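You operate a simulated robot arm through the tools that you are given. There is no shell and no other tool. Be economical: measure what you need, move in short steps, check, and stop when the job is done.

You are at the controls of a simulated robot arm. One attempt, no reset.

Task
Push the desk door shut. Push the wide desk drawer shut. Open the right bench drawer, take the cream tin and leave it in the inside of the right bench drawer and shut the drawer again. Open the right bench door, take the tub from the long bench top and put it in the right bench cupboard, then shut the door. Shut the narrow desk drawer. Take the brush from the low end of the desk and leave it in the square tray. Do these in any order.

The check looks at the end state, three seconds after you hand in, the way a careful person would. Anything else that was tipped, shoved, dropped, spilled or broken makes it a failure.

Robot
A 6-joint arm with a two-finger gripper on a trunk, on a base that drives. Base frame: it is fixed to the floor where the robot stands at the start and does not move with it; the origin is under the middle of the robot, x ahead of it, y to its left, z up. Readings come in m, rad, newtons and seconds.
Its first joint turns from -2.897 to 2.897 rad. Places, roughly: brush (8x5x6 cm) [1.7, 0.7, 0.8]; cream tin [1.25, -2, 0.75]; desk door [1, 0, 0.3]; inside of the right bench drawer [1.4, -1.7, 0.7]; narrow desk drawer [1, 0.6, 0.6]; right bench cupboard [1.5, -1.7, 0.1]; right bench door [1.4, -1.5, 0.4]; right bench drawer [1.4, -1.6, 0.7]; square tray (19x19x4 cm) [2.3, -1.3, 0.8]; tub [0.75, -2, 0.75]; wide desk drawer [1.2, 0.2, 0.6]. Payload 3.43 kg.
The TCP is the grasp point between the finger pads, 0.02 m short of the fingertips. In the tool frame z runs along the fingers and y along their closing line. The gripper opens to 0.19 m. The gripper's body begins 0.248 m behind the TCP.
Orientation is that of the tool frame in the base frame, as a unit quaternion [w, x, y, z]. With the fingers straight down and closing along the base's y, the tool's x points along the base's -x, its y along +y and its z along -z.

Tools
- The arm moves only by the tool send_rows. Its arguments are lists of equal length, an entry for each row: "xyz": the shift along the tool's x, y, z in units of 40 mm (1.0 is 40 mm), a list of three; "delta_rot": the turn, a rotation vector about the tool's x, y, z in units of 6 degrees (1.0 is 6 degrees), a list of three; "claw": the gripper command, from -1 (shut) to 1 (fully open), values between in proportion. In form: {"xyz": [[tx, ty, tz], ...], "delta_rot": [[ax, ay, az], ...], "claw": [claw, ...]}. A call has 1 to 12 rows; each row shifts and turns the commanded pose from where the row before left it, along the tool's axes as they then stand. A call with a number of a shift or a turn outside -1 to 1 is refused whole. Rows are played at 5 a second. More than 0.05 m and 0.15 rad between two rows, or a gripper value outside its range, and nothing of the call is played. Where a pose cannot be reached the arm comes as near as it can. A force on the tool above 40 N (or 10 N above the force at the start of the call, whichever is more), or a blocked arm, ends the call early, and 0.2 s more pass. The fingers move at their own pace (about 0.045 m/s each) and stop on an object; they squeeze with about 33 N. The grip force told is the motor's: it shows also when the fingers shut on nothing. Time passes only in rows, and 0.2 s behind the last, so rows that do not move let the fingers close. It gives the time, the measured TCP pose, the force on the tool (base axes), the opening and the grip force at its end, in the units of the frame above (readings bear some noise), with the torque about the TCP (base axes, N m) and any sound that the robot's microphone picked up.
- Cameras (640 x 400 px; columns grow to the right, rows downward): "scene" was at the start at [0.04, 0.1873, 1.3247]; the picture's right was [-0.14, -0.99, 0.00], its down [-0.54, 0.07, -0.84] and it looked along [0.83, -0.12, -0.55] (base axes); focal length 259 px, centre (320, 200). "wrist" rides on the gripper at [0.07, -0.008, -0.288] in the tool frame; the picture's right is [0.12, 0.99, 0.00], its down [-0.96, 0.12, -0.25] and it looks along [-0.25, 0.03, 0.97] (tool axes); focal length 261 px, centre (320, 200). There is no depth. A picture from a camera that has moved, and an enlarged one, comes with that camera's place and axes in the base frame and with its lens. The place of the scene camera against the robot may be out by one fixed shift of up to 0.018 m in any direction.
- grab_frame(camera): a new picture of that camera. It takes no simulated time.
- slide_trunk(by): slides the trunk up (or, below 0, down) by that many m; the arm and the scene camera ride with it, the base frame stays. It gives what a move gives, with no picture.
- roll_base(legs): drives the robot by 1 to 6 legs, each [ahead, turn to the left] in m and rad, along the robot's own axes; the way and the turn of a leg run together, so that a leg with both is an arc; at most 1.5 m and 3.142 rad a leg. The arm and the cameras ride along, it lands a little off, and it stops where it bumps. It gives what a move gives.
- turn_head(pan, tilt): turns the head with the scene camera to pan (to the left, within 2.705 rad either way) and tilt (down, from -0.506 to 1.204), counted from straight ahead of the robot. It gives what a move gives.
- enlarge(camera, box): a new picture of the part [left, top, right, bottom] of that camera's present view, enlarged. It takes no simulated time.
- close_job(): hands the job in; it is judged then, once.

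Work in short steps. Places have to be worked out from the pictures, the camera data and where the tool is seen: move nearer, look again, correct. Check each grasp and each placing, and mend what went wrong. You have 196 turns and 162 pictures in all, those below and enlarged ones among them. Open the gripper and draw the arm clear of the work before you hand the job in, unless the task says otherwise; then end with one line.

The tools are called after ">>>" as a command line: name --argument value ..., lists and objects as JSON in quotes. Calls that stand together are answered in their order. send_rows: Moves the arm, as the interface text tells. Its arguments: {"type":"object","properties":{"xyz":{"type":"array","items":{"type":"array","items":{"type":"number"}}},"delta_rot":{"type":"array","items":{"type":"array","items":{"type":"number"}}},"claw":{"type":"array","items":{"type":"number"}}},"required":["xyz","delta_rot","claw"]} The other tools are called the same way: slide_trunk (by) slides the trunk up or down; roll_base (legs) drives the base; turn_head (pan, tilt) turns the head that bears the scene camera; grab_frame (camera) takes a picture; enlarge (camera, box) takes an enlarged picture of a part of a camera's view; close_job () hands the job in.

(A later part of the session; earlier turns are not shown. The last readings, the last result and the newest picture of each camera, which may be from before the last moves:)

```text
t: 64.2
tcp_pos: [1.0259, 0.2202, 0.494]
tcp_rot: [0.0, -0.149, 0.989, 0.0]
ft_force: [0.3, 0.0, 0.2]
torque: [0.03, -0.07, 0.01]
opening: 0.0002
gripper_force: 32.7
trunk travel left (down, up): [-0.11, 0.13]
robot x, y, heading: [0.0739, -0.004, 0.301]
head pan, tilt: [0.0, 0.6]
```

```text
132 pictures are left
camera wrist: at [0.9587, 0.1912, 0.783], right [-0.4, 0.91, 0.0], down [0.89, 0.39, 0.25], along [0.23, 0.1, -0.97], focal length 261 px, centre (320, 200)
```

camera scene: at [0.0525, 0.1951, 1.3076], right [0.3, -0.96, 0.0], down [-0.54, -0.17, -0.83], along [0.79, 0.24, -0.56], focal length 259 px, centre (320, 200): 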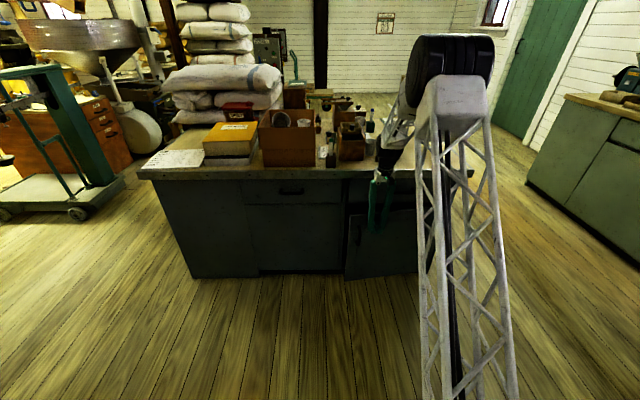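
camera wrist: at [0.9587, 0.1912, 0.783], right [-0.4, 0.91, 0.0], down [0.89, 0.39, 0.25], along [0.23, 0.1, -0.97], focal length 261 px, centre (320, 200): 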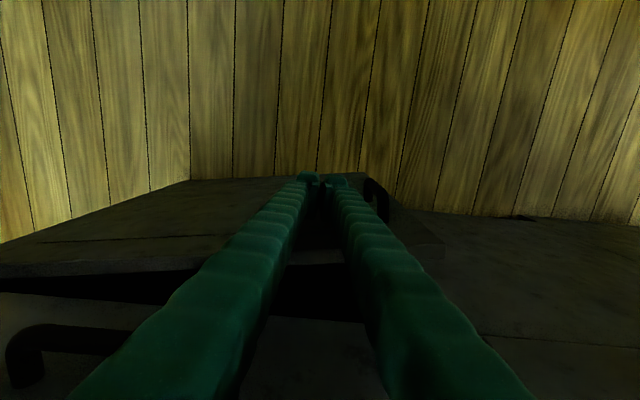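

The door is nearly shut. I back off, tilt the fingers 12° forward, shift onto the door's handle and look again.

>>> send_rows --xyz '[[0.8, 0, 0], [0.8, 0, 0], [0, 0.6, 0.4], [0, 0.6, 0.4], [0, 0, 0], [0, 0, 0]]' --delta_rot '[[0, 0, 0], [0, 0, 0], [0, 0, 0], [0, 0, 0], [0, -1, 0], [0, -1, 0]]' --claw '[-1, -1, -1, -1, -1, -1]'

>>> grab_frame --camera "wrist"

>>> enlarge --camera "scene" --box '[230, 140, 490, 300]'

```text
t: 65.6
tcp_pos: [0.9485, 0.2483, 0.4631]
tcp_rot: [0.103, -0.147, 0.984, 0.016]
ft_force: [0.1, -0.2, -1.5]
torque: [-0.02, 0.0, -0.02]
opening: 0.0002
gripper_force: 33.3
trunk travel left (down, up): [-0.11, 0.13]
robot x, y, heading: [0.0739, -0.0026, 0.299]
head pan, tilt: [0.0, 0.6]
```

```text
131 pictures are left
camera wrist: at [0.8277, 0.2027, 0.7302], right [-0.4, 0.92, -0.02], down [0.82, 0.37, 0.44], along [0.41, 0.16, -0.9], focal length 261 px, centre (320, 200)
```

wrist: 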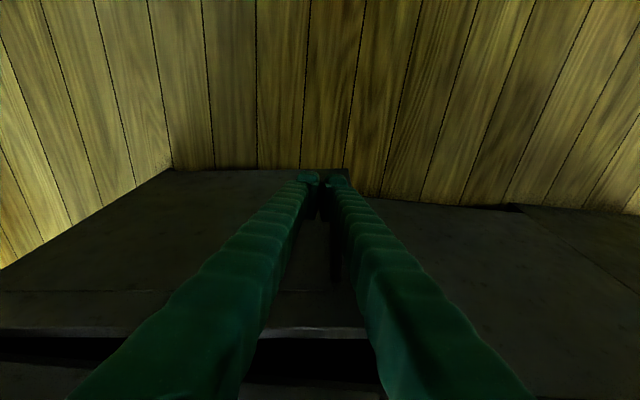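

```text
2.46 times, centred on (360, 220) of scene
camera zoom: at [0.053, 0.1953, 1.3075], right [0.3, -0.96, 0.0], down [-0.54, -0.17, -0.82], along [0.79, 0.24, -0.57], focal length 638 px, centre (222, 151)
```

zoom: 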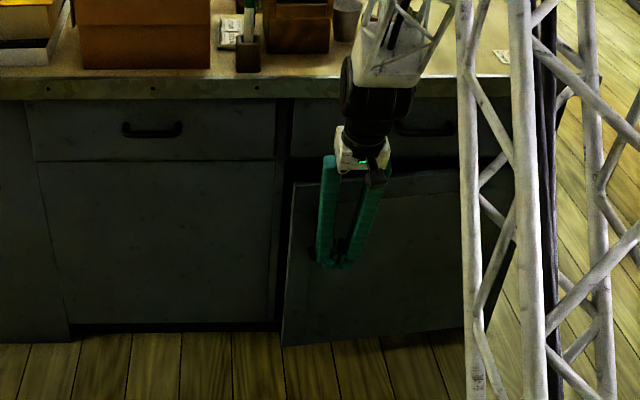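

The fingers are in front of the door handle. I push straight in until it stops.

>>> send_rows --xyz '[[-0.587, 0, 0.125], [-0.587, 0, 0.125], [-0.587, 0, 0.125], [-0.4, 0, 0.085], [-0.4, 0, 0.085], [-0.3, 0, 0.06], [-0.3, 0, 0.06]]' --delta_rot '[[0, 0, 0], [0, 0, 0], [0, 0, 0], [0, 0, 0], [0, 0, 0], [0, 0, 0], [0, 0, 0]]' --claw '[-1, -1, -1, -1, -1, -1, -1]'

>>> enlarge --camera "scene" --box '[230, 140, 490, 300]'

```text
t: 67.2
tcp_pos: [1.072, 0.2825, 0.4606]
tcp_rot: [0.103, -0.147, 0.984, 0.015]
ft_force: [-4.1, -36.2, 2.2]
torque: [0.85, -0.07, 0.66]
opening: 0.0003
gripper_force: 33.1
trunk travel left (down, up): [-0.11, 0.13]
robot x, y, heading: [0.0716, -0.0053, 0.298]
head pan, tilt: [0.0, 0.6]
```

```text
2.46 times, centred on (360, 220) of scene
camera zoom: at [0.0535, 0.1946, 1.3077], right [0.29, -0.96, 0.0], down [-0.54, -0.16, -0.83], along [0.79, 0.24, -0.56], focal length 638 px, centre (222, 151)
```

zoom: 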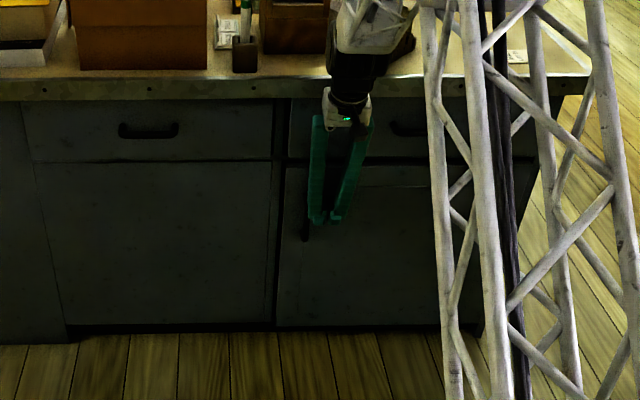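

The tip slipped beside the handle, pushing on the door itself. I back off sideways and straight back, then look.

>>> send_rows --xyz '[[0.2, -0.3, 0], [0.8, 0, -0.15], [0.8, 0, -0.15], [0.8, 0, -0.15]]' --delta_rot '[[0, 0, 0], [0, 0, 0], [0, 0, 0], [0, 0, 0]]' --claw '[-1, -1, -1, -1]'

>>> grab_frame --camera "wrist"

>>> enlarge --camera "scene" --box '[230, 140, 490, 300]'

```text
t: 68.2
tcp_pos: [0.9751, 0.2434, 0.4572]
tcp_rot: [0.104, -0.147, 0.984, 0.016]
ft_force: [0.5, -0.8, -0.5]
torque: [-0.07, 0.0, -0.02]
opening: 0.0001
gripper_force: 33.3
trunk travel left (down, up): [-0.11, 0.13]
robot x, y, heading: [0.0702, -0.007, 0.3]
head pan, tilt: [0.0, 0.6]
```

```text
128 pictures are left
camera wrist: at [0.853, 0.1984, 0.7253], right [-0.4, 0.92, -0.02], down [0.82, 0.37, 0.44], along [0.41, 0.16, -0.9], focal length 261 px, centre (320, 200)
```

wrist: 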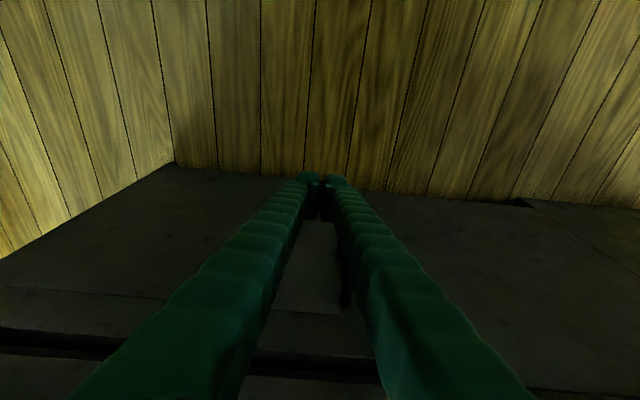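

```text
2.46 times, centred on (360, 220) of scene
camera zoom: at [0.0529, 0.1951, 1.3076], right [0.3, -0.96, 0.0], down [-0.54, -0.17, -0.82], along [0.79, 0.24, -0.57], focal length 638 px, centre (222, 151)
```

zoom: 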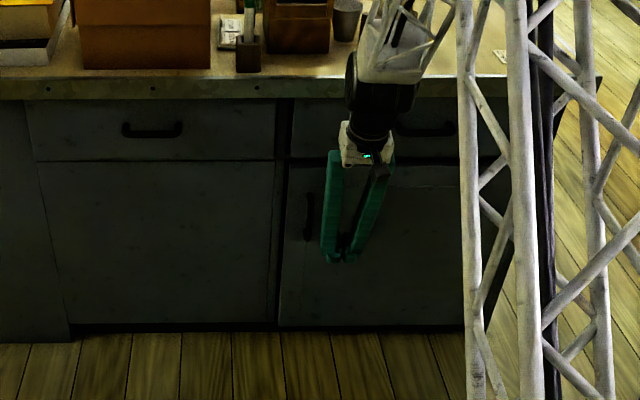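

The door seems still about 2 cm proud. I push again just right of the handle, a little farther.

>>> send_rows --xyz '[[0, -0.7, 0], [-0.7, 0, 0.15], [-0.7, 0, 0.15], [-0.7, 0, 0.15], [-0.5, 0, 0.11], [-0.3, 0, 0.06], [-0.3, 0, 0.06], [-0.3, 0, 0.06], [-0.3, 0, 0.06]]' --delta_rot '[[0, 0, 0], [0, 0, 0], [0, 0, 0], [0, 0, 0], [0, 0, 0], [0, 0, 0], [0, 0, 0], [0, 0, 0], [0, 0, 0]]' --claw '[-1, -1, -1, -1, -1, -1, -1, -1, -1]'

>>> send_rows --xyz '[[0.8, 0, -0.15], [0.8, 0, -0.15], [0.8, 0, -0.15], [0.8, 0, -0.15], [0.8, 0, -0.15], [0.8, 0, -0.15]]' --delta_rot '[[0, 0, 0], [0, 0, 0], [0, 0, 0], [0, 0, 0], [0, 0, 0], [0, 0, 0]]' --claw '[-1, -1, -1, -1, -1, -1]'

>>> enlarge --camera "scene" --box '[230, 140, 490, 300]'

```text
t: 69.6
tcp_pos: [1.0867, 0.2486, 0.4553]
tcp_rot: [0.097, -0.147, 0.984, 0.015]
ft_force: [-6.7, -2.3, 1.5]
torque: [0.07, -0.01, 0.1]
opening: 0.0
gripper_force: 33.1
trunk travel left (down, up): [-0.11, 0.13]
robot x, y, heading: [0.0716, -0.0052, 0.3]
head pan, tilt: [0.0, 0.6]
stopped in row 6: the force on the tool passed its limit at 57 N (the readings are from after the stop); the commanded pose is now the measured one
```

```text
t: 71.0
tcp_pos: [0.9008, 0.1914, 0.4535]
tcp_rot: [0.098, -0.147, 0.984, 0.015]
ft_force: [0.0, 0.6, -0.6]
torque: [0.03, -0.01, 0.02]
opening: 0.0001
gripper_force: 33.6
trunk travel left (down, up): [-0.11, 0.13]
robot x, y, heading: [0.0724, -0.008, 0.3]
head pan, tilt: [0.0, 0.6]
```

```text
2.46 times, centred on (360, 220) of scene
camera zoom: at [0.0526, 0.1951, 1.3076], right [0.3, -0.96, 0.0], down [-0.54, -0.17, -0.82], along [0.79, 0.24, -0.57], focal length 638 px, centre (222, 151)
```

zoom: 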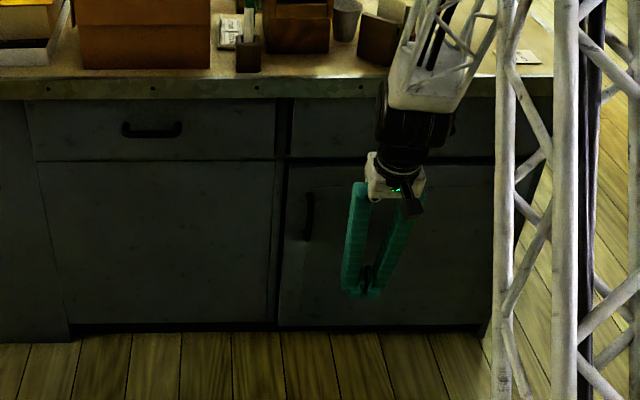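

The door met its stop at 57 N. I straighten the tool, raise the arm, and study the desk top for the brush.

>>> send_rows --xyz '[[0, 0, 0], [0, 0, 0], [0, 0, -1], [0, 0, -1], [0, 0, -1], [0, 0, -1], [0, 0, -1], [0, 0, -1], [0, 0, -1], [0, 0, -1], [0, 0, -1], [0, 0, -1]]' --delta_rot '[[0, 1, 0], [0, 0.9, 0], [0, 0, 0], [0, 0, 0], [0, 0, 0], [0, 0, 0], [0, 0, 0], [0, 0, 0], [0, 0, 0], [0, 0, 0], [0, 0, 0], [0, 0, 0]]' --claw '[-1, -1, -1, -1, -1, -1, -1, -1, -1, -1, -1, -1]'

>>> slide_trunk --by 0.13

>>> enlarge --camera "scene" --box '[130, 60, 490, 285]'

```text
t: 73.6
tcp_pos: [0.9, 0.1928, 0.8532]
tcp_rot: [-0.002, -0.148, 0.989, -0.001]
ft_force: [1.5, 0.1, 0.2]
torque: [-0.03, 0.08, 0.02]
opening: 0.0
gripper_force: 33.2
trunk travel left (down, up): [-0.11, 0.13]
robot x, y, heading: [0.0683, -0.0026, 0.3]
head pan, tilt: [0.0, 0.6]
```

```text
t: 75.2
tcp_pos: [0.8996, 0.1926, 0.9841]
tcp_rot: [-0.001, -0.147, 0.989, 0.0]
ft_force: [-0.6, 0.1, -0.8]
torque: [0.01, -0.01, 0.01]
opening: 0.0
gripper_force: 33.1
trunk travel left (down, up): [-0.24, 0.0]
robot x, y, heading: [0.0749, -0.0096, 0.303]
head pan, tilt: [0.0, 0.6]
```

```text
1.78 times, centred on (310, 172) of scene
camera zoom: at [0.0524, 0.195, 1.4375], right [0.3, -0.96, 0.0], down [-0.54, -0.17, -0.82], along [0.79, 0.24, -0.57], focal length 461 px, centre (338, 249)
```

zoom: 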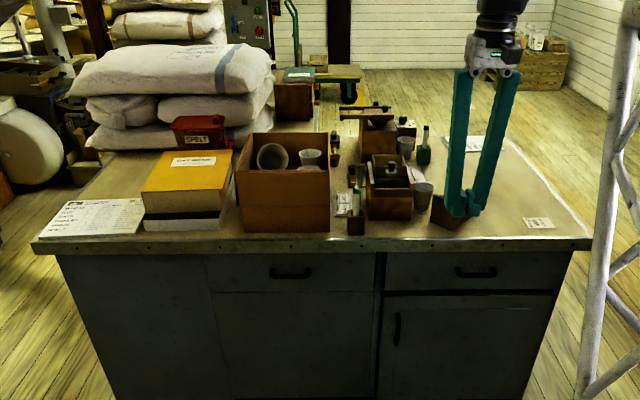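

Desk front looks shut. The brush should be around the middle rear of the top; I zoom there.

>>> enlarge --camera "scene" --box '[272, 80, 400, 160]'

```text
5.00 times, centred on (336, 120) of scene
camera zoom: at [0.0524, 0.195, 1.4375], right [0.3, -0.96, 0.0], down [-0.54, -0.17, -0.82], along [0.79, 0.24, -0.57], focal length 1296 px, centre (240, 600)
```

zoom: 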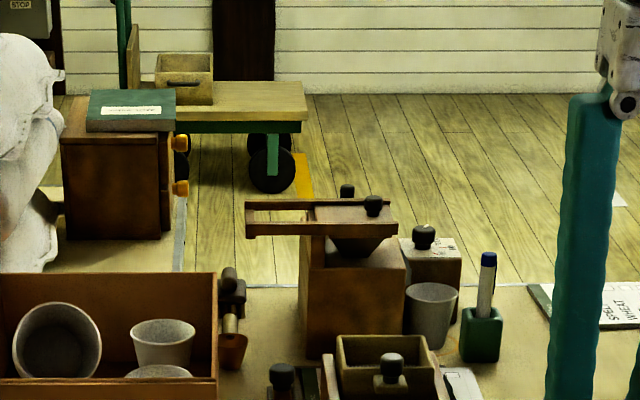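

I can't identify the brush surely from here. I drive round the right side of the desk for a view from there.

>>> roll_base --legs '[[0, -0.84], [1.25, 0], [0, 0.84], [0.55, 0]]'

>>> turn_head --pan 1.3 --tilt 0.5

>>> grab_frame --camera "scene"

>>> turn_head --pan -1.0 --tilt 0.5

>>> grab_frame --camera "scene"

```text
t: 88.8
tcp_pos: [2.5026, -0.3173, 0.9839]
tcp_rot: [0.0, -0.14, 0.99, 0.0]
ft_force: [-0.8, 0.1, 0.2]
torque: [0.01, 0.0, 0.02]
opening: 0.0
gripper_force: 33.1
trunk travel left (down, up): [-0.24, 0.0]
robot x, y, heading: [1.6673, -0.5028, 0.29]
head pan, tilt: [0.0, 0.6]
```

```text
t: 90.3
tcp_pos: [2.5025, -0.3173, 0.984]
tcp_rot: [0.0, -0.139, 0.99, 0.0]
ft_force: [0.2, 0.1, 0.3]
torque: [0.01, -0.01, -0.02]
opening: 0.0
gripper_force: 33.2
trunk travel left (down, up): [-0.24, 0.0]
robot x, y, heading: [1.6725, -0.4987, 0.28]
head pan, tilt: [1.3, 0.499]
```

```text
123 pictures are left
camera scene: at [1.5686, -0.2341, 1.4467], right [1.0, 0.01, 0.0], down [0.01, -0.48, -0.88], along [-0.01, 0.88, -0.48], focal length 259 px, centre (320, 200)
```

scene: 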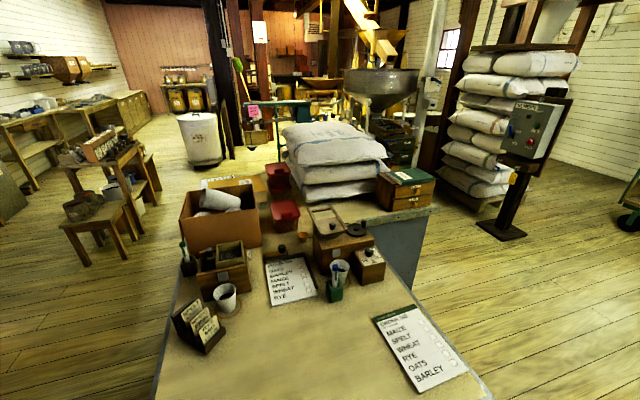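

```text
t: 92.5
tcp_pos: [2.5021, -0.317, 0.9837]
tcp_rot: [0.0, -0.139, 0.99, 0.0]
ft_force: [-0.7, -0.3, -0.2]
torque: [-0.03, -0.03, 0.01]
opening: 0.0001
gripper_force: 33.1
trunk travel left (down, up): [-0.24, 0.0]
robot x, y, heading: [1.6715, -0.4971, 0.281]
head pan, tilt: [-1.0, 0.499]
```

```text
122 pictures are left
camera scene: at [1.6384, -0.3848, 1.4467], right [-0.66, -0.75, 0.0], down [-0.36, 0.31, -0.88], along [0.66, -0.58, -0.48], focal length 259 px, centre (320, 200)
```

scene: 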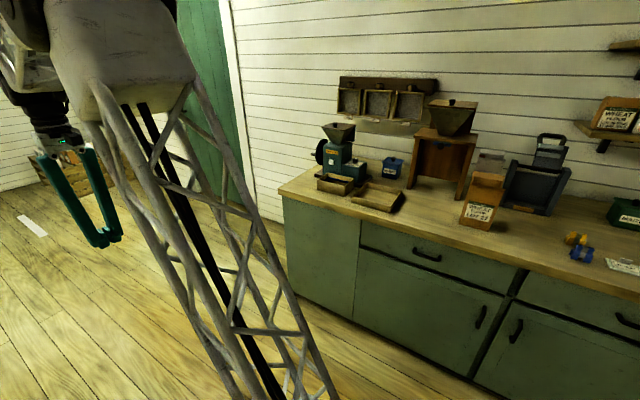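

Now both the desk top and the bench show clearly. I zoom on the desk's items to find the brush, and on the bench.

>>> turn_head --pan 1.3 --tilt 0.6

>>> enlarge --camera "scene" --box '[240, 110, 432, 230]'

>>> enlarge --camera "scene" --box '[150, 130, 342, 250]'

```text
t: 94.6
tcp_pos: [2.5019, -0.3175, 0.9844]
tcp_rot: [0.001, -0.14, 0.99, 0.0]
ft_force: [-0.2, -1.1, 0.2]
torque: [0.03, 0.0, 0.01]
opening: 0.0
gripper_force: 33.1
trunk travel left (down, up): [-0.24, 0.0]
robot x, y, heading: [1.6733, -0.4989, 0.286]
head pan, tilt: [1.3, 0.6]
```

```text
3.33 times, centred on (336, 170) of scene
camera zoom: at [1.5687, -0.2367, 1.4376], right [1.0, 0.01, 0.0], down [0.01, -0.56, -0.83], along [-0.01, 0.82, -0.56], focal length 864 px, centre (267, 300)
```

zoom: 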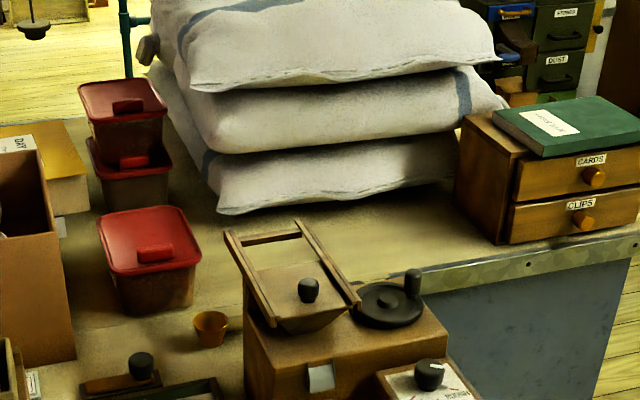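

```text
3.33 times, centred on (246, 190) of scene
camera zoom: at [1.5687, -0.2367, 1.4376], right [1.0, 0.01, 0.0], down [0.01, -0.56, -0.83], along [-0.01, 0.82, -0.56], focal length 864 px, centre (567, 233)
```

zoom: 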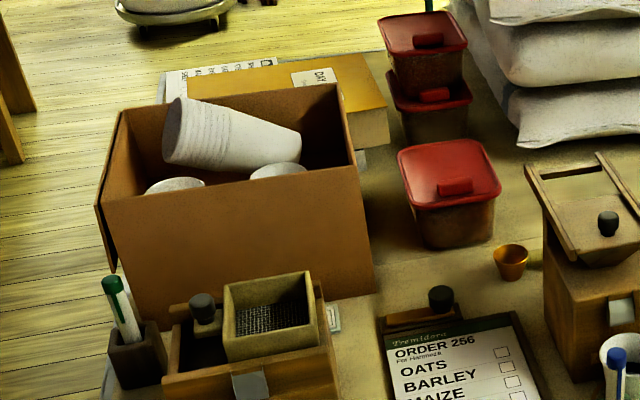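

A possible brush sits hidden behind the mill. I drive on to look at the desk from its rear.

>>> roll_base --legs '[[0.9, 0]]'

>>> turn_head --pan 2.1 --tilt 0.5

>>> grab_frame --camera "scene"

```text
t: 99.4
tcp_pos: [3.3778, -0.0581, 0.9834]
tcp_rot: [-0.001, -0.142, 0.99, 0.0]
ft_force: [-0.3, 0.7, 0.2]
torque: [0.01, -0.01, 0.02]
opening: 0.0
gripper_force: 33.0
trunk travel left (down, up): [-0.24, 0.0]
robot x, y, heading: [2.5444, -0.2431, 0.286]
head pan, tilt: [1.3, 0.6]
```

```text
t: 100.5
tcp_pos: [3.3784, -0.0603, 0.9835]
tcp_rot: [0.0, -0.141, 0.99, 0.0]
ft_force: [0.1, -0.2, 0.7]
torque: [-0.01, 0.02, -0.02]
opening: 0.0
gripper_force: 33.2
trunk travel left (down, up): [-0.24, 0.0]
robot x, y, heading: [2.5494, -0.2437, 0.283]
head pan, tilt: [2.1, 0.499]
```

```text
119 pictures are left
camera scene: at [2.3799, -0.0062, 1.4467], right [0.69, 0.73, 0.0], down [0.35, -0.33, -0.88], along [-0.64, 0.6, -0.48], focal length 259 px, centre (320, 200)
```

scene: 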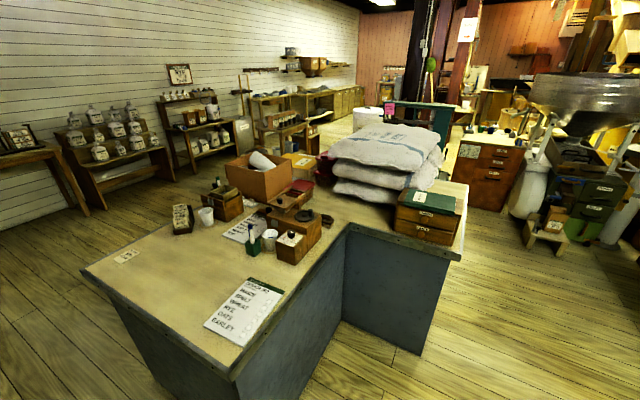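

>>> enlarge --camera "scene" --box '[190, 150, 350, 250]'

```text
4.00 times, centred on (270, 200) of scene
camera zoom: at [2.3799, -0.0062, 1.4467], right [0.69, 0.73, 0.0], down [0.35, -0.33, -0.88], along [-0.64, 0.6, -0.48], focal length 1037 px, centre (520, 200)
```

zoom: 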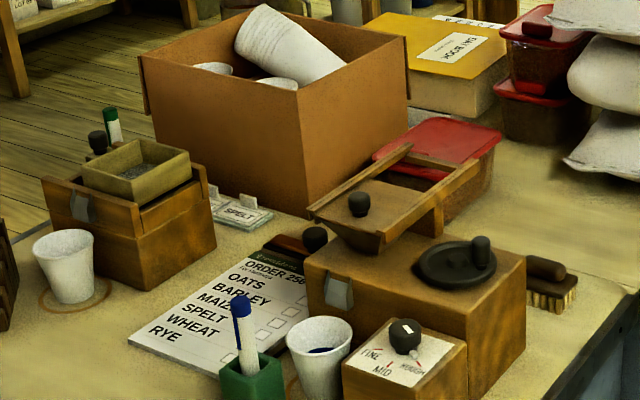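

The brush is behind the mill near (1.69, 0.69), at the inner corner of the L-shaped desk. I raise the arm and go round behind the desk, turning away from the sacks.

>>> send_rows --xyz '[[0.3, 0, -1], [0.3, 0, -1], [0.3, 0, -1], [0.3, 0, -1], [0.3, 0, -1]]' --delta_rot '[[0, 0, 0], [0, 0, 0], [0, 0, 0], [0, 0, 0], [0, 0, 0]]' --claw '[0, 0, 0, 0, 0]'

>>> roll_base --legs '[[0, 0.958], [1.03, 0], [0, -2.05], [0, -2.05]]'

>>> turn_head --pan 0 --tilt 0.6

>>> grab_frame --camera "scene"

```text
t: 101.7
tcp_pos: [3.3223, -0.0754, 1.1863]
tcp_rot: [0.0, -0.141, 0.99, 0.0]
ft_force: [0.2, -1.1, -0.7]
torque: [-0.04, 0.1, -0.01]
opening: 0.0951
gripper_force: 0.1
trunk travel left (down, up): [-0.24, 0.0]
robot x, y, heading: [2.5521, -0.2443, 0.287]
head pan, tilt: [2.1, 0.499]
```

```text
t: 120.0
tcp_pos: [2.1, 0.577, 1.1874]
tcp_rot: [0.0, 0.991, 0.137, 0.0]
ft_force: [0.3, 0.1, 0.8]
torque: [-0.01, 0.0, -0.03]
opening: 0.095
gripper_force: 0.1
trunk travel left (down, up): [-0.24, 0.0]
robot x, y, heading: [2.8777, 0.738, -2.862]
head pan, tilt: [2.1, 0.499]
```

```text
t: 122.0
tcp_pos: [2.1007, 0.5769, 1.1861]
tcp_rot: [0.0, 0.991, 0.137, 0.0]
ft_force: [0.8, -1.3, 0.9]
torque: [0.0, -0.01, -0.01]
opening: 0.0954
gripper_force: 0.2
trunk travel left (down, up): [-0.24, 0.0]
robot x, y, heading: [2.8756, 0.7405, -2.862]
head pan, tilt: [0.0, 0.6]
```

```text
117 pictures are left
camera scene: at [2.914, 0.54, 1.4376], right [-0.27, 0.96, 0.0], down [0.54, 0.15, -0.83], along [-0.79, -0.23, -0.56], focal length 259 px, centre (320, 200)
```

scene: 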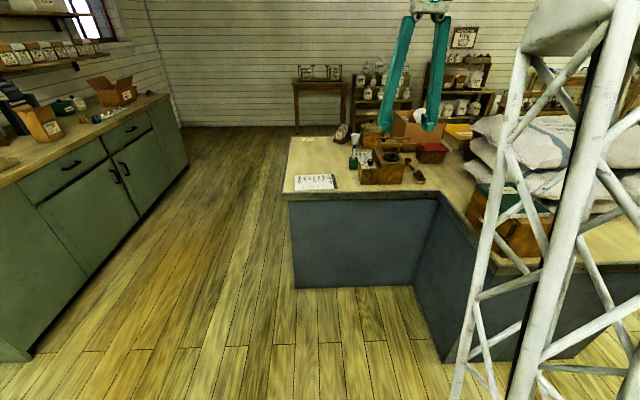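

From behind, the brush stands right of the mill and is well reachable. I drive 0.38 m closer and look with the wrist camera.

>>> roll_base --legs '[[0.38, 0]]'

>>> grab_frame --camera "wrist"

>>> grab_frame --camera "scene"

```text
t: 124.4
tcp_pos: [1.7256, 0.4634, 1.1856]
tcp_rot: [0.0, 0.99, 0.139, 0.001]
ft_force: [1.5, 0.5, -0.1]
torque: [0.01, 0.0, -0.01]
opening: 0.0947
gripper_force: 0.0
trunk travel left (down, up): [-0.24, 0.0]
robot x, y, heading: [2.5016, 0.6295, -2.858]
head pan, tilt: [0.0, 0.6]
```

```text
116 pictures are left
camera wrist: at [1.7911, 0.492, 1.4745], right [0.39, -0.92, 0.0], down [-0.89, -0.38, 0.25], along [-0.23, -0.1, -0.97], focal length 261 px, centre (320, 200)
```

wrist: 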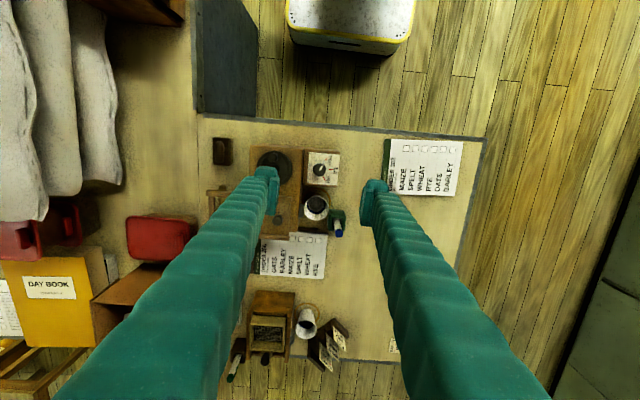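

```text
115 pictures are left
camera scene: at [2.5411, 0.4324, 1.4376], right [-0.28, 0.96, 0.0], down [0.54, 0.16, -0.83], along [-0.79, -0.23, -0.56], focal length 259 px, centre (320, 200)
```

scene: 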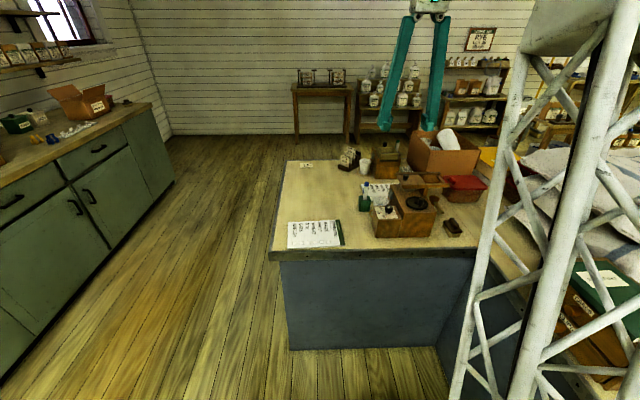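

Brush estimated at (1.66, 0.695), long axis along the tool's x. I move above it with a 75 mm opening and take a closer look.

>>> send_rows --xyz '[[0, -1, 0], [0, -1, 0], [0, -1, 0], [0, -1, 0], [0, -1, 0], [0, -1, 0], [0, 0, 1], [0, 0, 1], [0, 0, 1], [0, 0, 0]]' --delta_rot '[[0, 0, 0], [0, 0, 0], [0, 0, 0], [0, 0, 0], [0, 0, 0], [0, 0, 0], [0, 0, 0], [0, 0, 0], [0, 0, 0], [0, 0, 0]]' --claw '[-0.2, -0.2, -0.2, -0.2, -0.2, -0.2, -0.2, -0.2, -0.2, -0.2]'

>>> grab_frame --camera "wrist"

>>> grab_frame --camera "scene"

```text
t: 126.6
tcp_pos: [1.6609, 0.6952, 1.0632]
tcp_rot: [0.0, 0.99, 0.138, 0.0]
ft_force: [-0.8, 0.4, -0.1]
torque: [-0.04, -0.05, -0.01]
opening: 0.0761
gripper_force: 0.1
trunk travel left (down, up): [-0.24, 0.0]
robot x, y, heading: [2.5044, 0.6323, -2.859]
head pan, tilt: [0.0, 0.6]
```

```text
114 pictures are left
camera wrist: at [1.725, 0.7236, 1.3514], right [0.39, -0.92, 0.0], down [-0.89, -0.38, 0.25], along [-0.23, -0.1, -0.97], focal length 261 px, centre (320, 200)
```

wrist: 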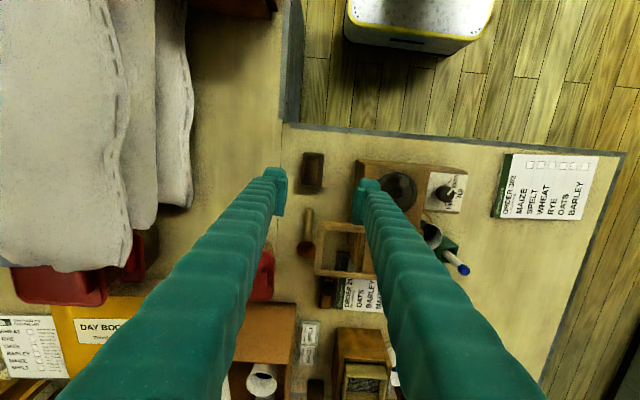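

```text
113 pictures are left
camera scene: at [2.5408, 0.4326, 1.4376], right [-0.28, 0.96, 0.0], down [0.54, 0.16, -0.82], along [-0.79, -0.23, -0.57], focal length 259 px, centre (320, 200)
```

scene: 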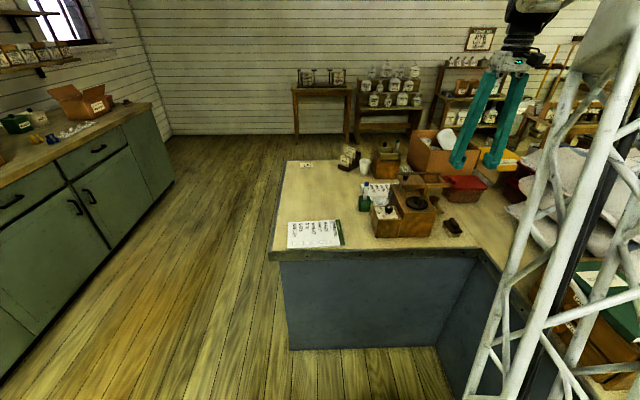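

Brush centre refined to (1.648, 0.708). I correct the offset and go down around it.

>>> send_rows --xyz '[[-0.22, -0.4, 0], [0, 0, 1], [0, 0, 1], [0, 0, 1], [0, 0, 1]]' --delta_rot '[[0, 0, 0], [0, 0, 0], [0, 0, 0], [0, 0, 0], [0, 0, 0]]' --claw '[-0.2, -0.2, -0.2, -0.2, -0.2]'

>>> grab_frame --camera "wrist"

>>> enlarge --camera "scene" --box '[380, 140, 540, 240]'

```text
t: 127.8
tcp_pos: [1.647, 0.7078, 0.9051]
tcp_rot: [0.0, 0.99, 0.139, 0.0]
ft_force: [0.1, 0.4, 0.0]
torque: [0.01, 0.07, 0.02]
opening: 0.0761
gripper_force: 0.1
trunk travel left (down, up): [-0.24, 0.0]
robot x, y, heading: [2.5022, 0.633, -2.86]
head pan, tilt: [0.0, 0.6]
```

```text
112 pictures are left
camera wrist: at [1.7119, 0.7363, 1.1939], right [0.39, -0.92, 0.0], down [-0.89, -0.38, 0.25], along [-0.23, -0.1, -0.97], focal length 261 px, centre (320, 200)
```

wrist: 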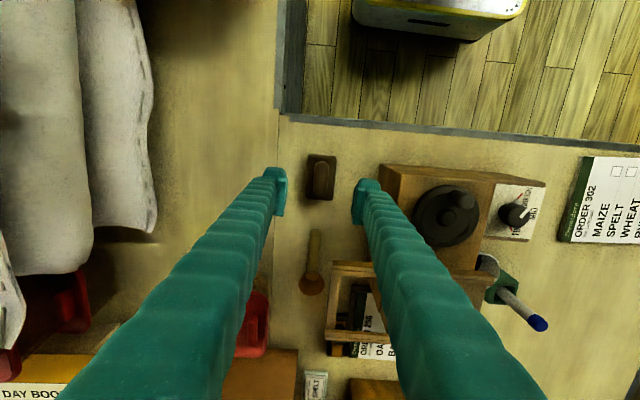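

```text
4.00 times, centred on (460, 190) of scene
camera zoom: at [2.5412, 0.4325, 1.4377], right [-0.28, 0.96, 0.0], down [0.54, 0.16, -0.83], along [-0.79, -0.23, -0.56], focal length 1037 px, centre (-240, 240)
```

zoom: 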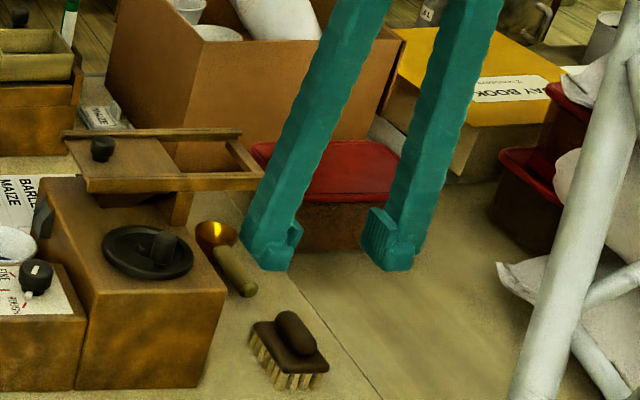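

The fingers straddle the brush cleanly, clear of the mill. I go down and close.

>>> send_rows --xyz '[[0.15, 0, 0.8], [0, 0, 0.8], [0, 0, 0.7], [0, 0, 0], [0, 0, 0], [0, 0, 0], [0, 0, 0]]' --delta_rot '[[0, 0, 0], [0, 0, 0], [0, 0, 0], [0, 0, 0], [0, 0, 0], [0, 0, 0], [0, 0, 0]]' --claw '[-0.2, -0.2, -0.2, -0.6, -1, -1, -1]'

>>> grab_frame --camera "wrist"

```text
t: 129.4
tcp_pos: [1.6538, 0.7083, 0.8145]
tcp_rot: [0.001, 0.99, 0.139, 0.0]
ft_force: [0.2, -0.7, 0.0]
torque: [-0.01, 0.05, -0.03]
opening: 0.0204
gripper_force: 29.2
trunk travel left (down, up): [-0.24, 0.0]
robot x, y, heading: [2.4998, 0.6285, -2.858]
head pan, tilt: [0.0, 0.6]
```

```text
110 pictures are left
camera wrist: at [1.7186, 0.737, 1.1026], right [0.39, -0.92, 0.0], down [-0.89, -0.38, 0.25], along [-0.23, -0.1, -0.97], focal length 261 px, centre (320, 200)
```

wrist: 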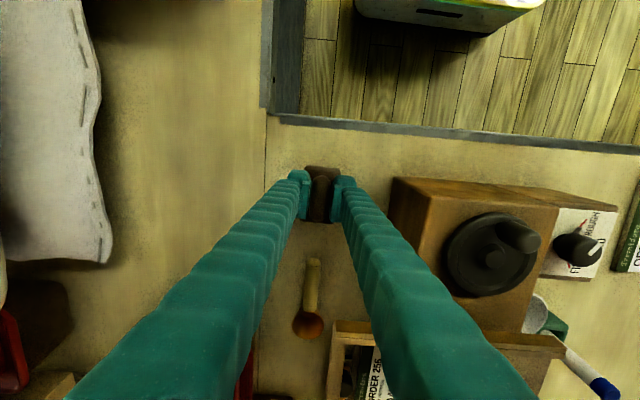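

Opening holds at 20 mm, so the fingers have the brush by its knob handle. I lift and check.

>>> send_rows --xyz '[[0, 0, -0.5], [0, 0, -0.8], [0, 0, -1], [0, 0, -1], [0, 0, -1], [0, 0, -1], [0, 0, -1], [0, 0, -1]]' --delta_rot '[[0, 0, 0], [0, 0, 0], [0, 0, 0], [0, 0, 0], [0, 0, 0], [0, 0, 0], [0, 0, 0], [0, 0, 0]]' --claw '[-1, -1, -1, -1, -1, -1, -1, -1]'

>>> grab_frame --camera "wrist"

>>> grab_frame --camera "scene"

```text
t: 131.2
tcp_pos: [1.6495, 0.7077, 1.1071]
tcp_rot: [0.0, 0.99, 0.139, 0.0]
ft_force: [0.0, 0.0, -0.4]
torque: [-0.01, -0.04, -0.02]
opening: 0.0204
gripper_force: 33.5
trunk travel left (down, up): [-0.24, 0.0]
robot x, y, heading: [2.5027, 0.631, -2.856]
head pan, tilt: [0.0, 0.6]
```

```text
109 pictures are left
camera wrist: at [1.7139, 0.7363, 1.3947], right [0.39, -0.92, 0.0], down [-0.89, -0.38, 0.25], along [-0.23, -0.1, -0.97], focal length 261 px, centre (320, 200)
```

wrist: 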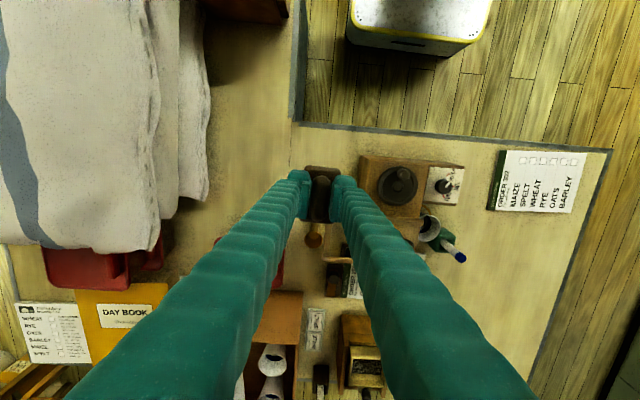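

```text
108 pictures are left
camera scene: at [2.5408, 0.4326, 1.4376], right [-0.28, 0.96, 0.0], down [0.54, 0.16, -0.82], along [-0.79, -0.23, -0.57], focal length 259 px, centre (320, 200)
```

scene: 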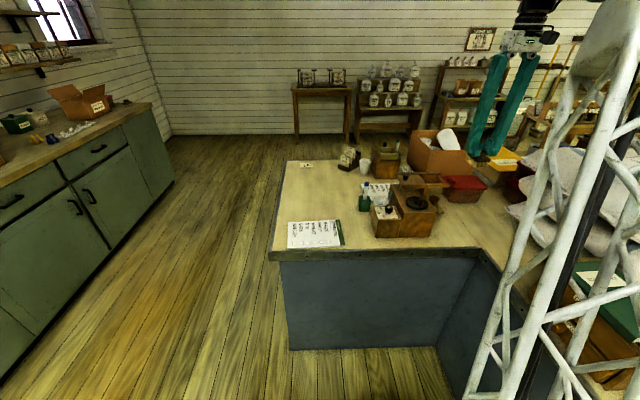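

Brush held. I raise and centre it in front of the robot, then drive round the desk's rear to face the bench.

>>> send_rows --xyz '[[0, 0, -1], [0, 0, -1], [0, 0.8, 0], [0, 0.8, 0], [0, 0.8, 0], [0, 0.8, 0], [0, 0.8, 0], [0, 0.8, 0], [0, 0.8, 0]]' --delta_rot '[[0, 0, 0], [0, 0, 0], [0, 0, 0], [0, 0, 0], [0, 0, 0], [0, 0, 0], [0, 0, 0], [0, 0, 0], [0, 0, 0]]' --claw '[-1, -1, -1, -1, -1, -1, -1, -1, -1]'

>>> roll_base --legs '[[-0.45, 0], [0, 0.674], [1.38, 0], [0, 0.88]]'

>>> grab_frame --camera "scene"

>>> grab_frame --camera "wrist"

```text
t: 133.2
tcp_pos: [1.7145, 0.4942, 1.1875]
tcp_rot: [0.001, 0.99, 0.139, 0.0]
ft_force: [0.3, 0.1, -0.8]
torque: [-0.11, -0.05, -0.01]
opening: 0.0204
gripper_force: 33.3
trunk travel left (down, up): [-0.24, 0.0]
robot x, y, heading: [2.5024, 0.629, -2.856]
head pan, tilt: [0.0, 0.6]
```

```text
t: 146.6
tcp_pos: [2.3343, -1.1612, 1.1872]
tcp_rot: [0.0, 0.59, 0.807, 0.0]
ft_force: [0.0, -0.3, -1.2]
torque: [-0.01, -0.01, 0.0]
opening: 0.0206
gripper_force: 32.9
trunk travel left (down, up): [-0.24, 0.0]
robot x, y, heading: [2.1734, -0.3782, -1.259]
head pan, tilt: [0.0, 0.6]
```

```text
107 pictures are left
camera scene: at [2.3834, -0.3438, 1.4376], right [-0.95, -0.31, 0.0], down [-0.17, 0.54, -0.83], along [0.25, -0.79, -0.56], focal length 259 px, centre (320, 200)
```

scene: 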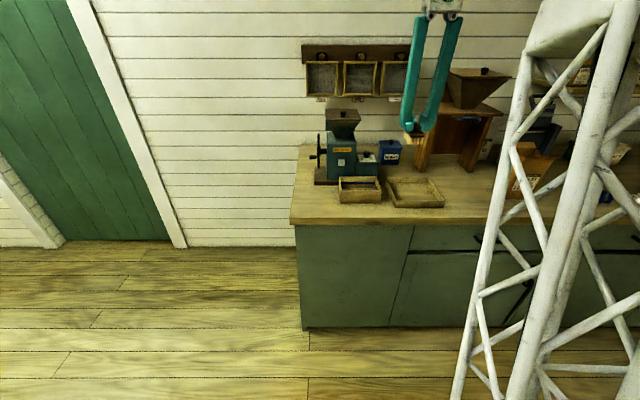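

```text
106 pictures are left
camera wrist: at [2.3028, -1.0959, 1.4757], right [0.91, 0.42, 0.0], down [0.4, -0.88, 0.25], along [0.1, -0.22, -0.97], focal length 261 px, centre (320, 200)
```

wrist: 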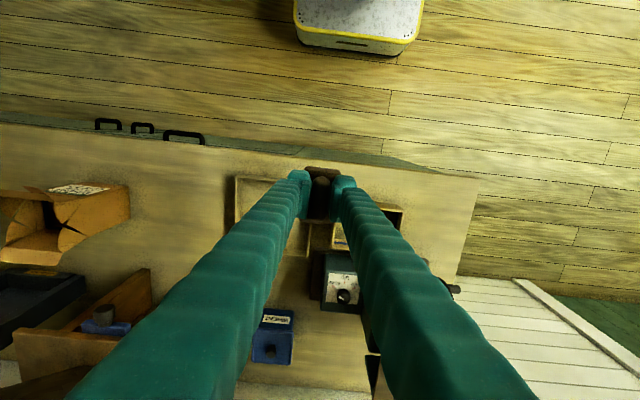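

The bench top is at about z 0.83 and the square tray at about (2.26, -1.33). I drive 0.18 m nearer and bring the brush over the tray.

>>> roll_base --legs '[[0.18, 0]]'

>>> send_rows --xyz '[[0.2, -0.75, 0.4], [0.2, -0.75, 0.4], [0.2, -0.75, 0.4], [0.2, -0.75, 0.4]]' --delta_rot '[[0, 0, 0], [0, 0, 0], [0, 0, 0], [0, 0, 0]]' --claw '[-1, -1, -1, -1]'

>>> grab_frame --camera "wrist"

>>> grab_frame --camera "scene"

```text
t: 148.1
tcp_pos: [2.3913, -1.332, 1.187]
tcp_rot: [0.0, 0.589, 0.808, 0.0]
ft_force: [0.3, -0.9, -0.2]
torque: [-0.01, -0.01, 0.0]
opening: 0.0205
gripper_force: 32.7
trunk travel left (down, up): [-0.24, 0.0]
robot x, y, heading: [2.2302, -0.5493, -1.257]
head pan, tilt: [0.0, 0.6]
```

```text
t: 149.1
tcp_pos: [2.2657, -1.3385, 1.1236]
tcp_rot: [0.0, 0.59, 0.808, 0.0]
ft_force: [-0.6, 0.0, -0.3]
torque: [-0.01, 0.11, -0.03]
opening: 0.0207
gripper_force: 32.9
trunk travel left (down, up): [-0.24, 0.0]
robot x, y, heading: [2.2269, -0.5507, -1.254]
head pan, tilt: [0.0, 0.6]
```

```text
105 pictures are left
camera wrist: at [2.2357, -1.2738, 1.4114], right [0.91, 0.42, 0.0], down [0.4, -0.88, 0.25], along [0.1, -0.23, -0.97], focal length 261 px, centre (320, 200)
```

wrist: 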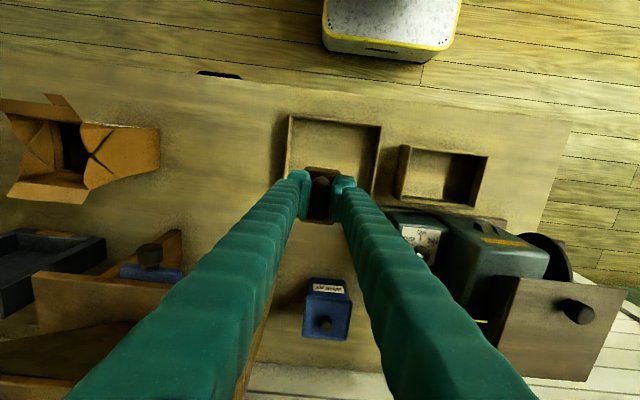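

```text
104 pictures are left
camera scene: at [2.4392, -0.5149, 1.4376], right [-0.95, -0.31, 0.0], down [-0.17, 0.54, -0.82], along [0.25, -0.78, -0.57], focal length 259 px, centre (320, 200)
```

scene: 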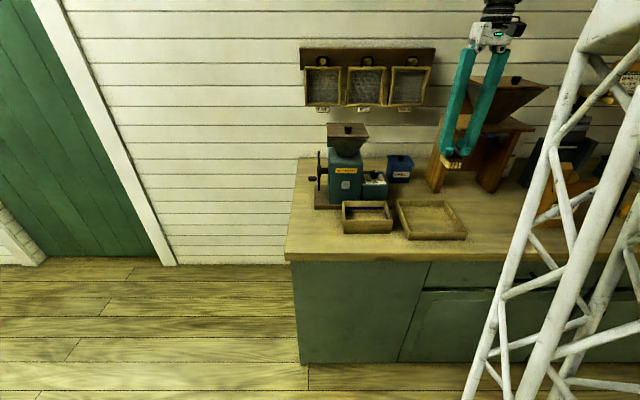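

The tray centre is at about (2.281, -1.316). I shift 2 cm and lower.

>>> send_rows --xyz '[[0.42, 0.53, 0], [0, 0, 1], [0, 0, 1], [0, 0, 1], [0, 0, 1], [0, 0, 0.9]]' --delta_rot '[[0, 0, 0], [0, 0, 0], [0, 0, 0], [0, 0, 0], [0, 0, 0], [0, 0, 0]]' --claw '[-1, -1, -1, -1, -1, -1]'

>>> grab_frame --camera "wrist"

>>> enlarge --camera "scene" --box '[340, 140, 500, 240]'

```text
t: 150.5
tcp_pos: [2.2822, -1.3165, 0.9263]
tcp_rot: [-0.001, 0.589, 0.808, 0.0]
ft_force: [-0.8, 0.8, 0.2]
torque: [-0.11, 0.0, 0.0]
opening: 0.0206
gripper_force: 32.4
trunk travel left (down, up): [-0.24, 0.0]
robot x, y, heading: [2.2281, -0.5497, -1.26]
head pan, tilt: [0.0, 0.6]
```

```text
103 pictures are left
camera wrist: at [2.2522, -1.2512, 1.2144], right [0.91, 0.42, 0.0], down [0.4, -0.88, 0.25], along [0.1, -0.23, -0.97], focal length 261 px, centre (320, 200)
```

wrist: 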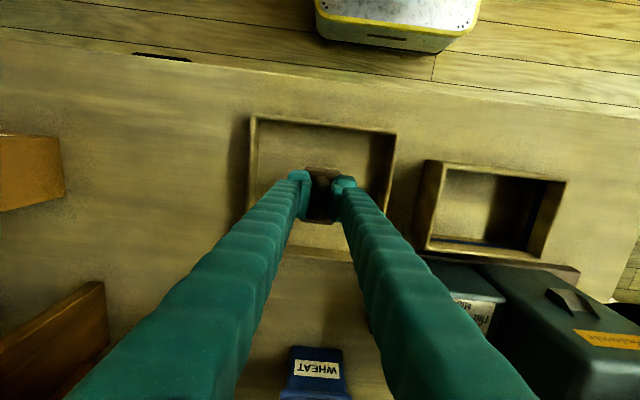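

```text
4.00 times, centred on (420, 190) of scene
camera zoom: at [2.4388, -0.5147, 1.4377], right [-0.95, -0.31, 0.0], down [-0.17, 0.54, -0.83], along [0.26, -0.78, -0.56], focal length 1037 px, centre (-80, 240)
```

zoom: 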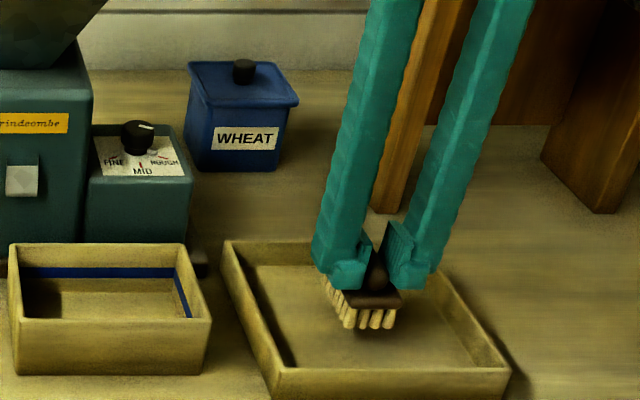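

The brush is inside the tray's outline. I lower gently to contact.

>>> send_rows --xyz '[[0.1, 0, 0.4], [0, 0, 0.4], [0, 0, 0.3], [0, 0, 0.15]]' --delta_rot '[[0, 0, 0], [0, 0, 0], [0, 0, 0], [0, 0, 0]]' --claw '[-1, -1, -1, -1]'

>>> enlarge --camera "scene" --box '[340, 140, 500, 240]'

```text
t: 151.2
tcp_pos: [2.2811, -1.3125, 0.8979]
tcp_rot: [0.002, 0.588, 0.809, -0.002]
ft_force: [-0.9, 7.6, 22.8]
torque: [0.53, 0.15, 0.03]
opening: 0.0204
gripper_force: 32.7
trunk travel left (down, up): [-0.24, 0.0]
robot x, y, heading: [2.2305, -0.5509, -1.257]
head pan, tilt: [0.0, 0.6]
stopped in row 3: the force on the tool passed its limit at 48 N (the readings are from after the stop); the commanded pose is now the measured one
```

```text
4.00 times, centred on (420, 190) of scene
camera zoom: at [2.4388, -0.5139, 1.438], right [-0.95, -0.31, 0.0], down [-0.17, 0.54, -0.83], along [0.26, -0.79, -0.56], focal length 1037 px, centre (-80, 240)
```

zoom: 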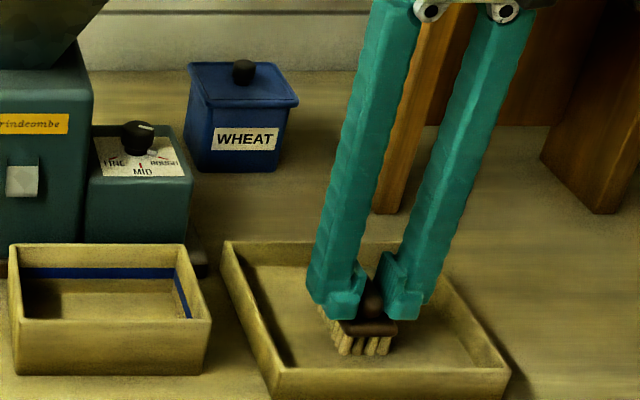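

Contact with the tray floor. I release, then rise straight up and check.

>>> send_rows --xyz '[[0, 0, -0.08], [0, 0, 0], [0, 0, 0], [0, 0, 0], [0, 0, -0.8], [0, 0, -1], [0, 0, -1], [0, 0, -1], [0, 0, -1], [0, 0, -1]]' --delta_rot '[[0, 0, 0], [0, 0, 0], [0, 0, 0], [0, 0, 0], [0, 0, 0], [0, 0, 0], [0, 0, 0], [0, 0, 0], [0, 0, 0], [0, 0, 0]]' --claw '[-0.8, -0.4, -0.2, -0.1, -0.1, -0.1, -0.1, -0.1, -0.1, -0.1]'

>>> enlarge --camera "scene" --box '[340, 140, 500, 240]'

```text
t: 153.4
tcp_pos: [2.2817, -1.314, 1.1296]
tcp_rot: [0.001, 0.589, 0.808, -0.002]
ft_force: [-0.2, -0.5, -0.9]
torque: [0.03, 0.02, 0.04]
opening: 0.0857
gripper_force: 0.1
trunk travel left (down, up): [-0.24, 0.0]
robot x, y, heading: [2.2327, -0.5497, -1.257]
head pan, tilt: [0.0, 0.6]
```

```text
4.00 times, centred on (420, 190) of scene
camera zoom: at [2.4389, -0.5151, 1.4376], right [-0.95, -0.31, 0.0], down [-0.17, 0.54, -0.82], along [0.26, -0.78, -0.57], focal length 1037 px, centre (-80, 240)
```

zoom: 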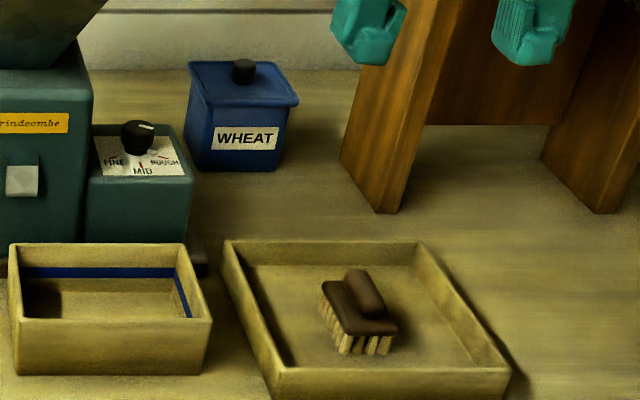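

The brush rests upright in the tray. Now I drive along the bench to its right half.

>>> roll_base --legs '[[-0.2, 0], [0, -1.57], [1.0, 0], [0, 1.56]]'

>>> grab_frame --camera "scene"

>>> grab_frame --camera "wrist"

```text
t: 167.8
tcp_pos: [1.2913, -1.4534, 1.1289]
tcp_rot: [0.002, 0.579, 0.815, -0.001]
ft_force: [0.5, 0.6, -0.9]
torque: [0.0, 0.01, 0.02]
opening: 0.0856
gripper_force: 0.0
trunk travel left (down, up): [-0.24, 0.0]
robot x, y, heading: [1.2222, -0.6943, -1.233]
head pan, tilt: [0.0, 0.6]
```

```text
99 pictures are left
camera scene: at [1.4292, -0.6512, 1.4376], right [-0.94, -0.33, 0.0], down [-0.19, 0.53, -0.83], along [0.27, -0.78, -0.56], focal length 259 px, centre (320, 200)
```

scene: 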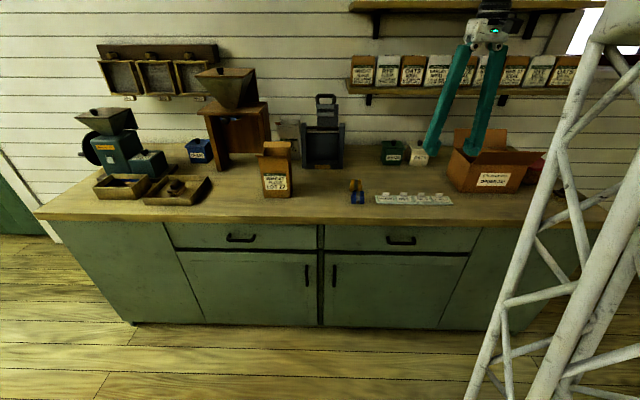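

```text
98 pictures are left
camera wrist: at [1.2588, -1.3878, 1.4179], right [0.9, 0.44, 0.0], down [0.43, -0.87, 0.25], along [0.11, -0.23, -0.97], focal length 261 px, centre (320, 200)
```

wrist: 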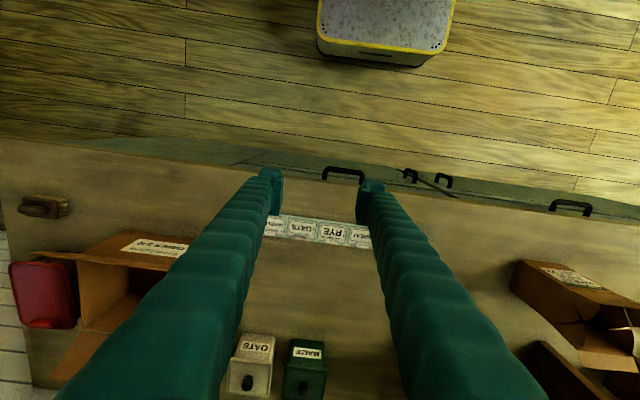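

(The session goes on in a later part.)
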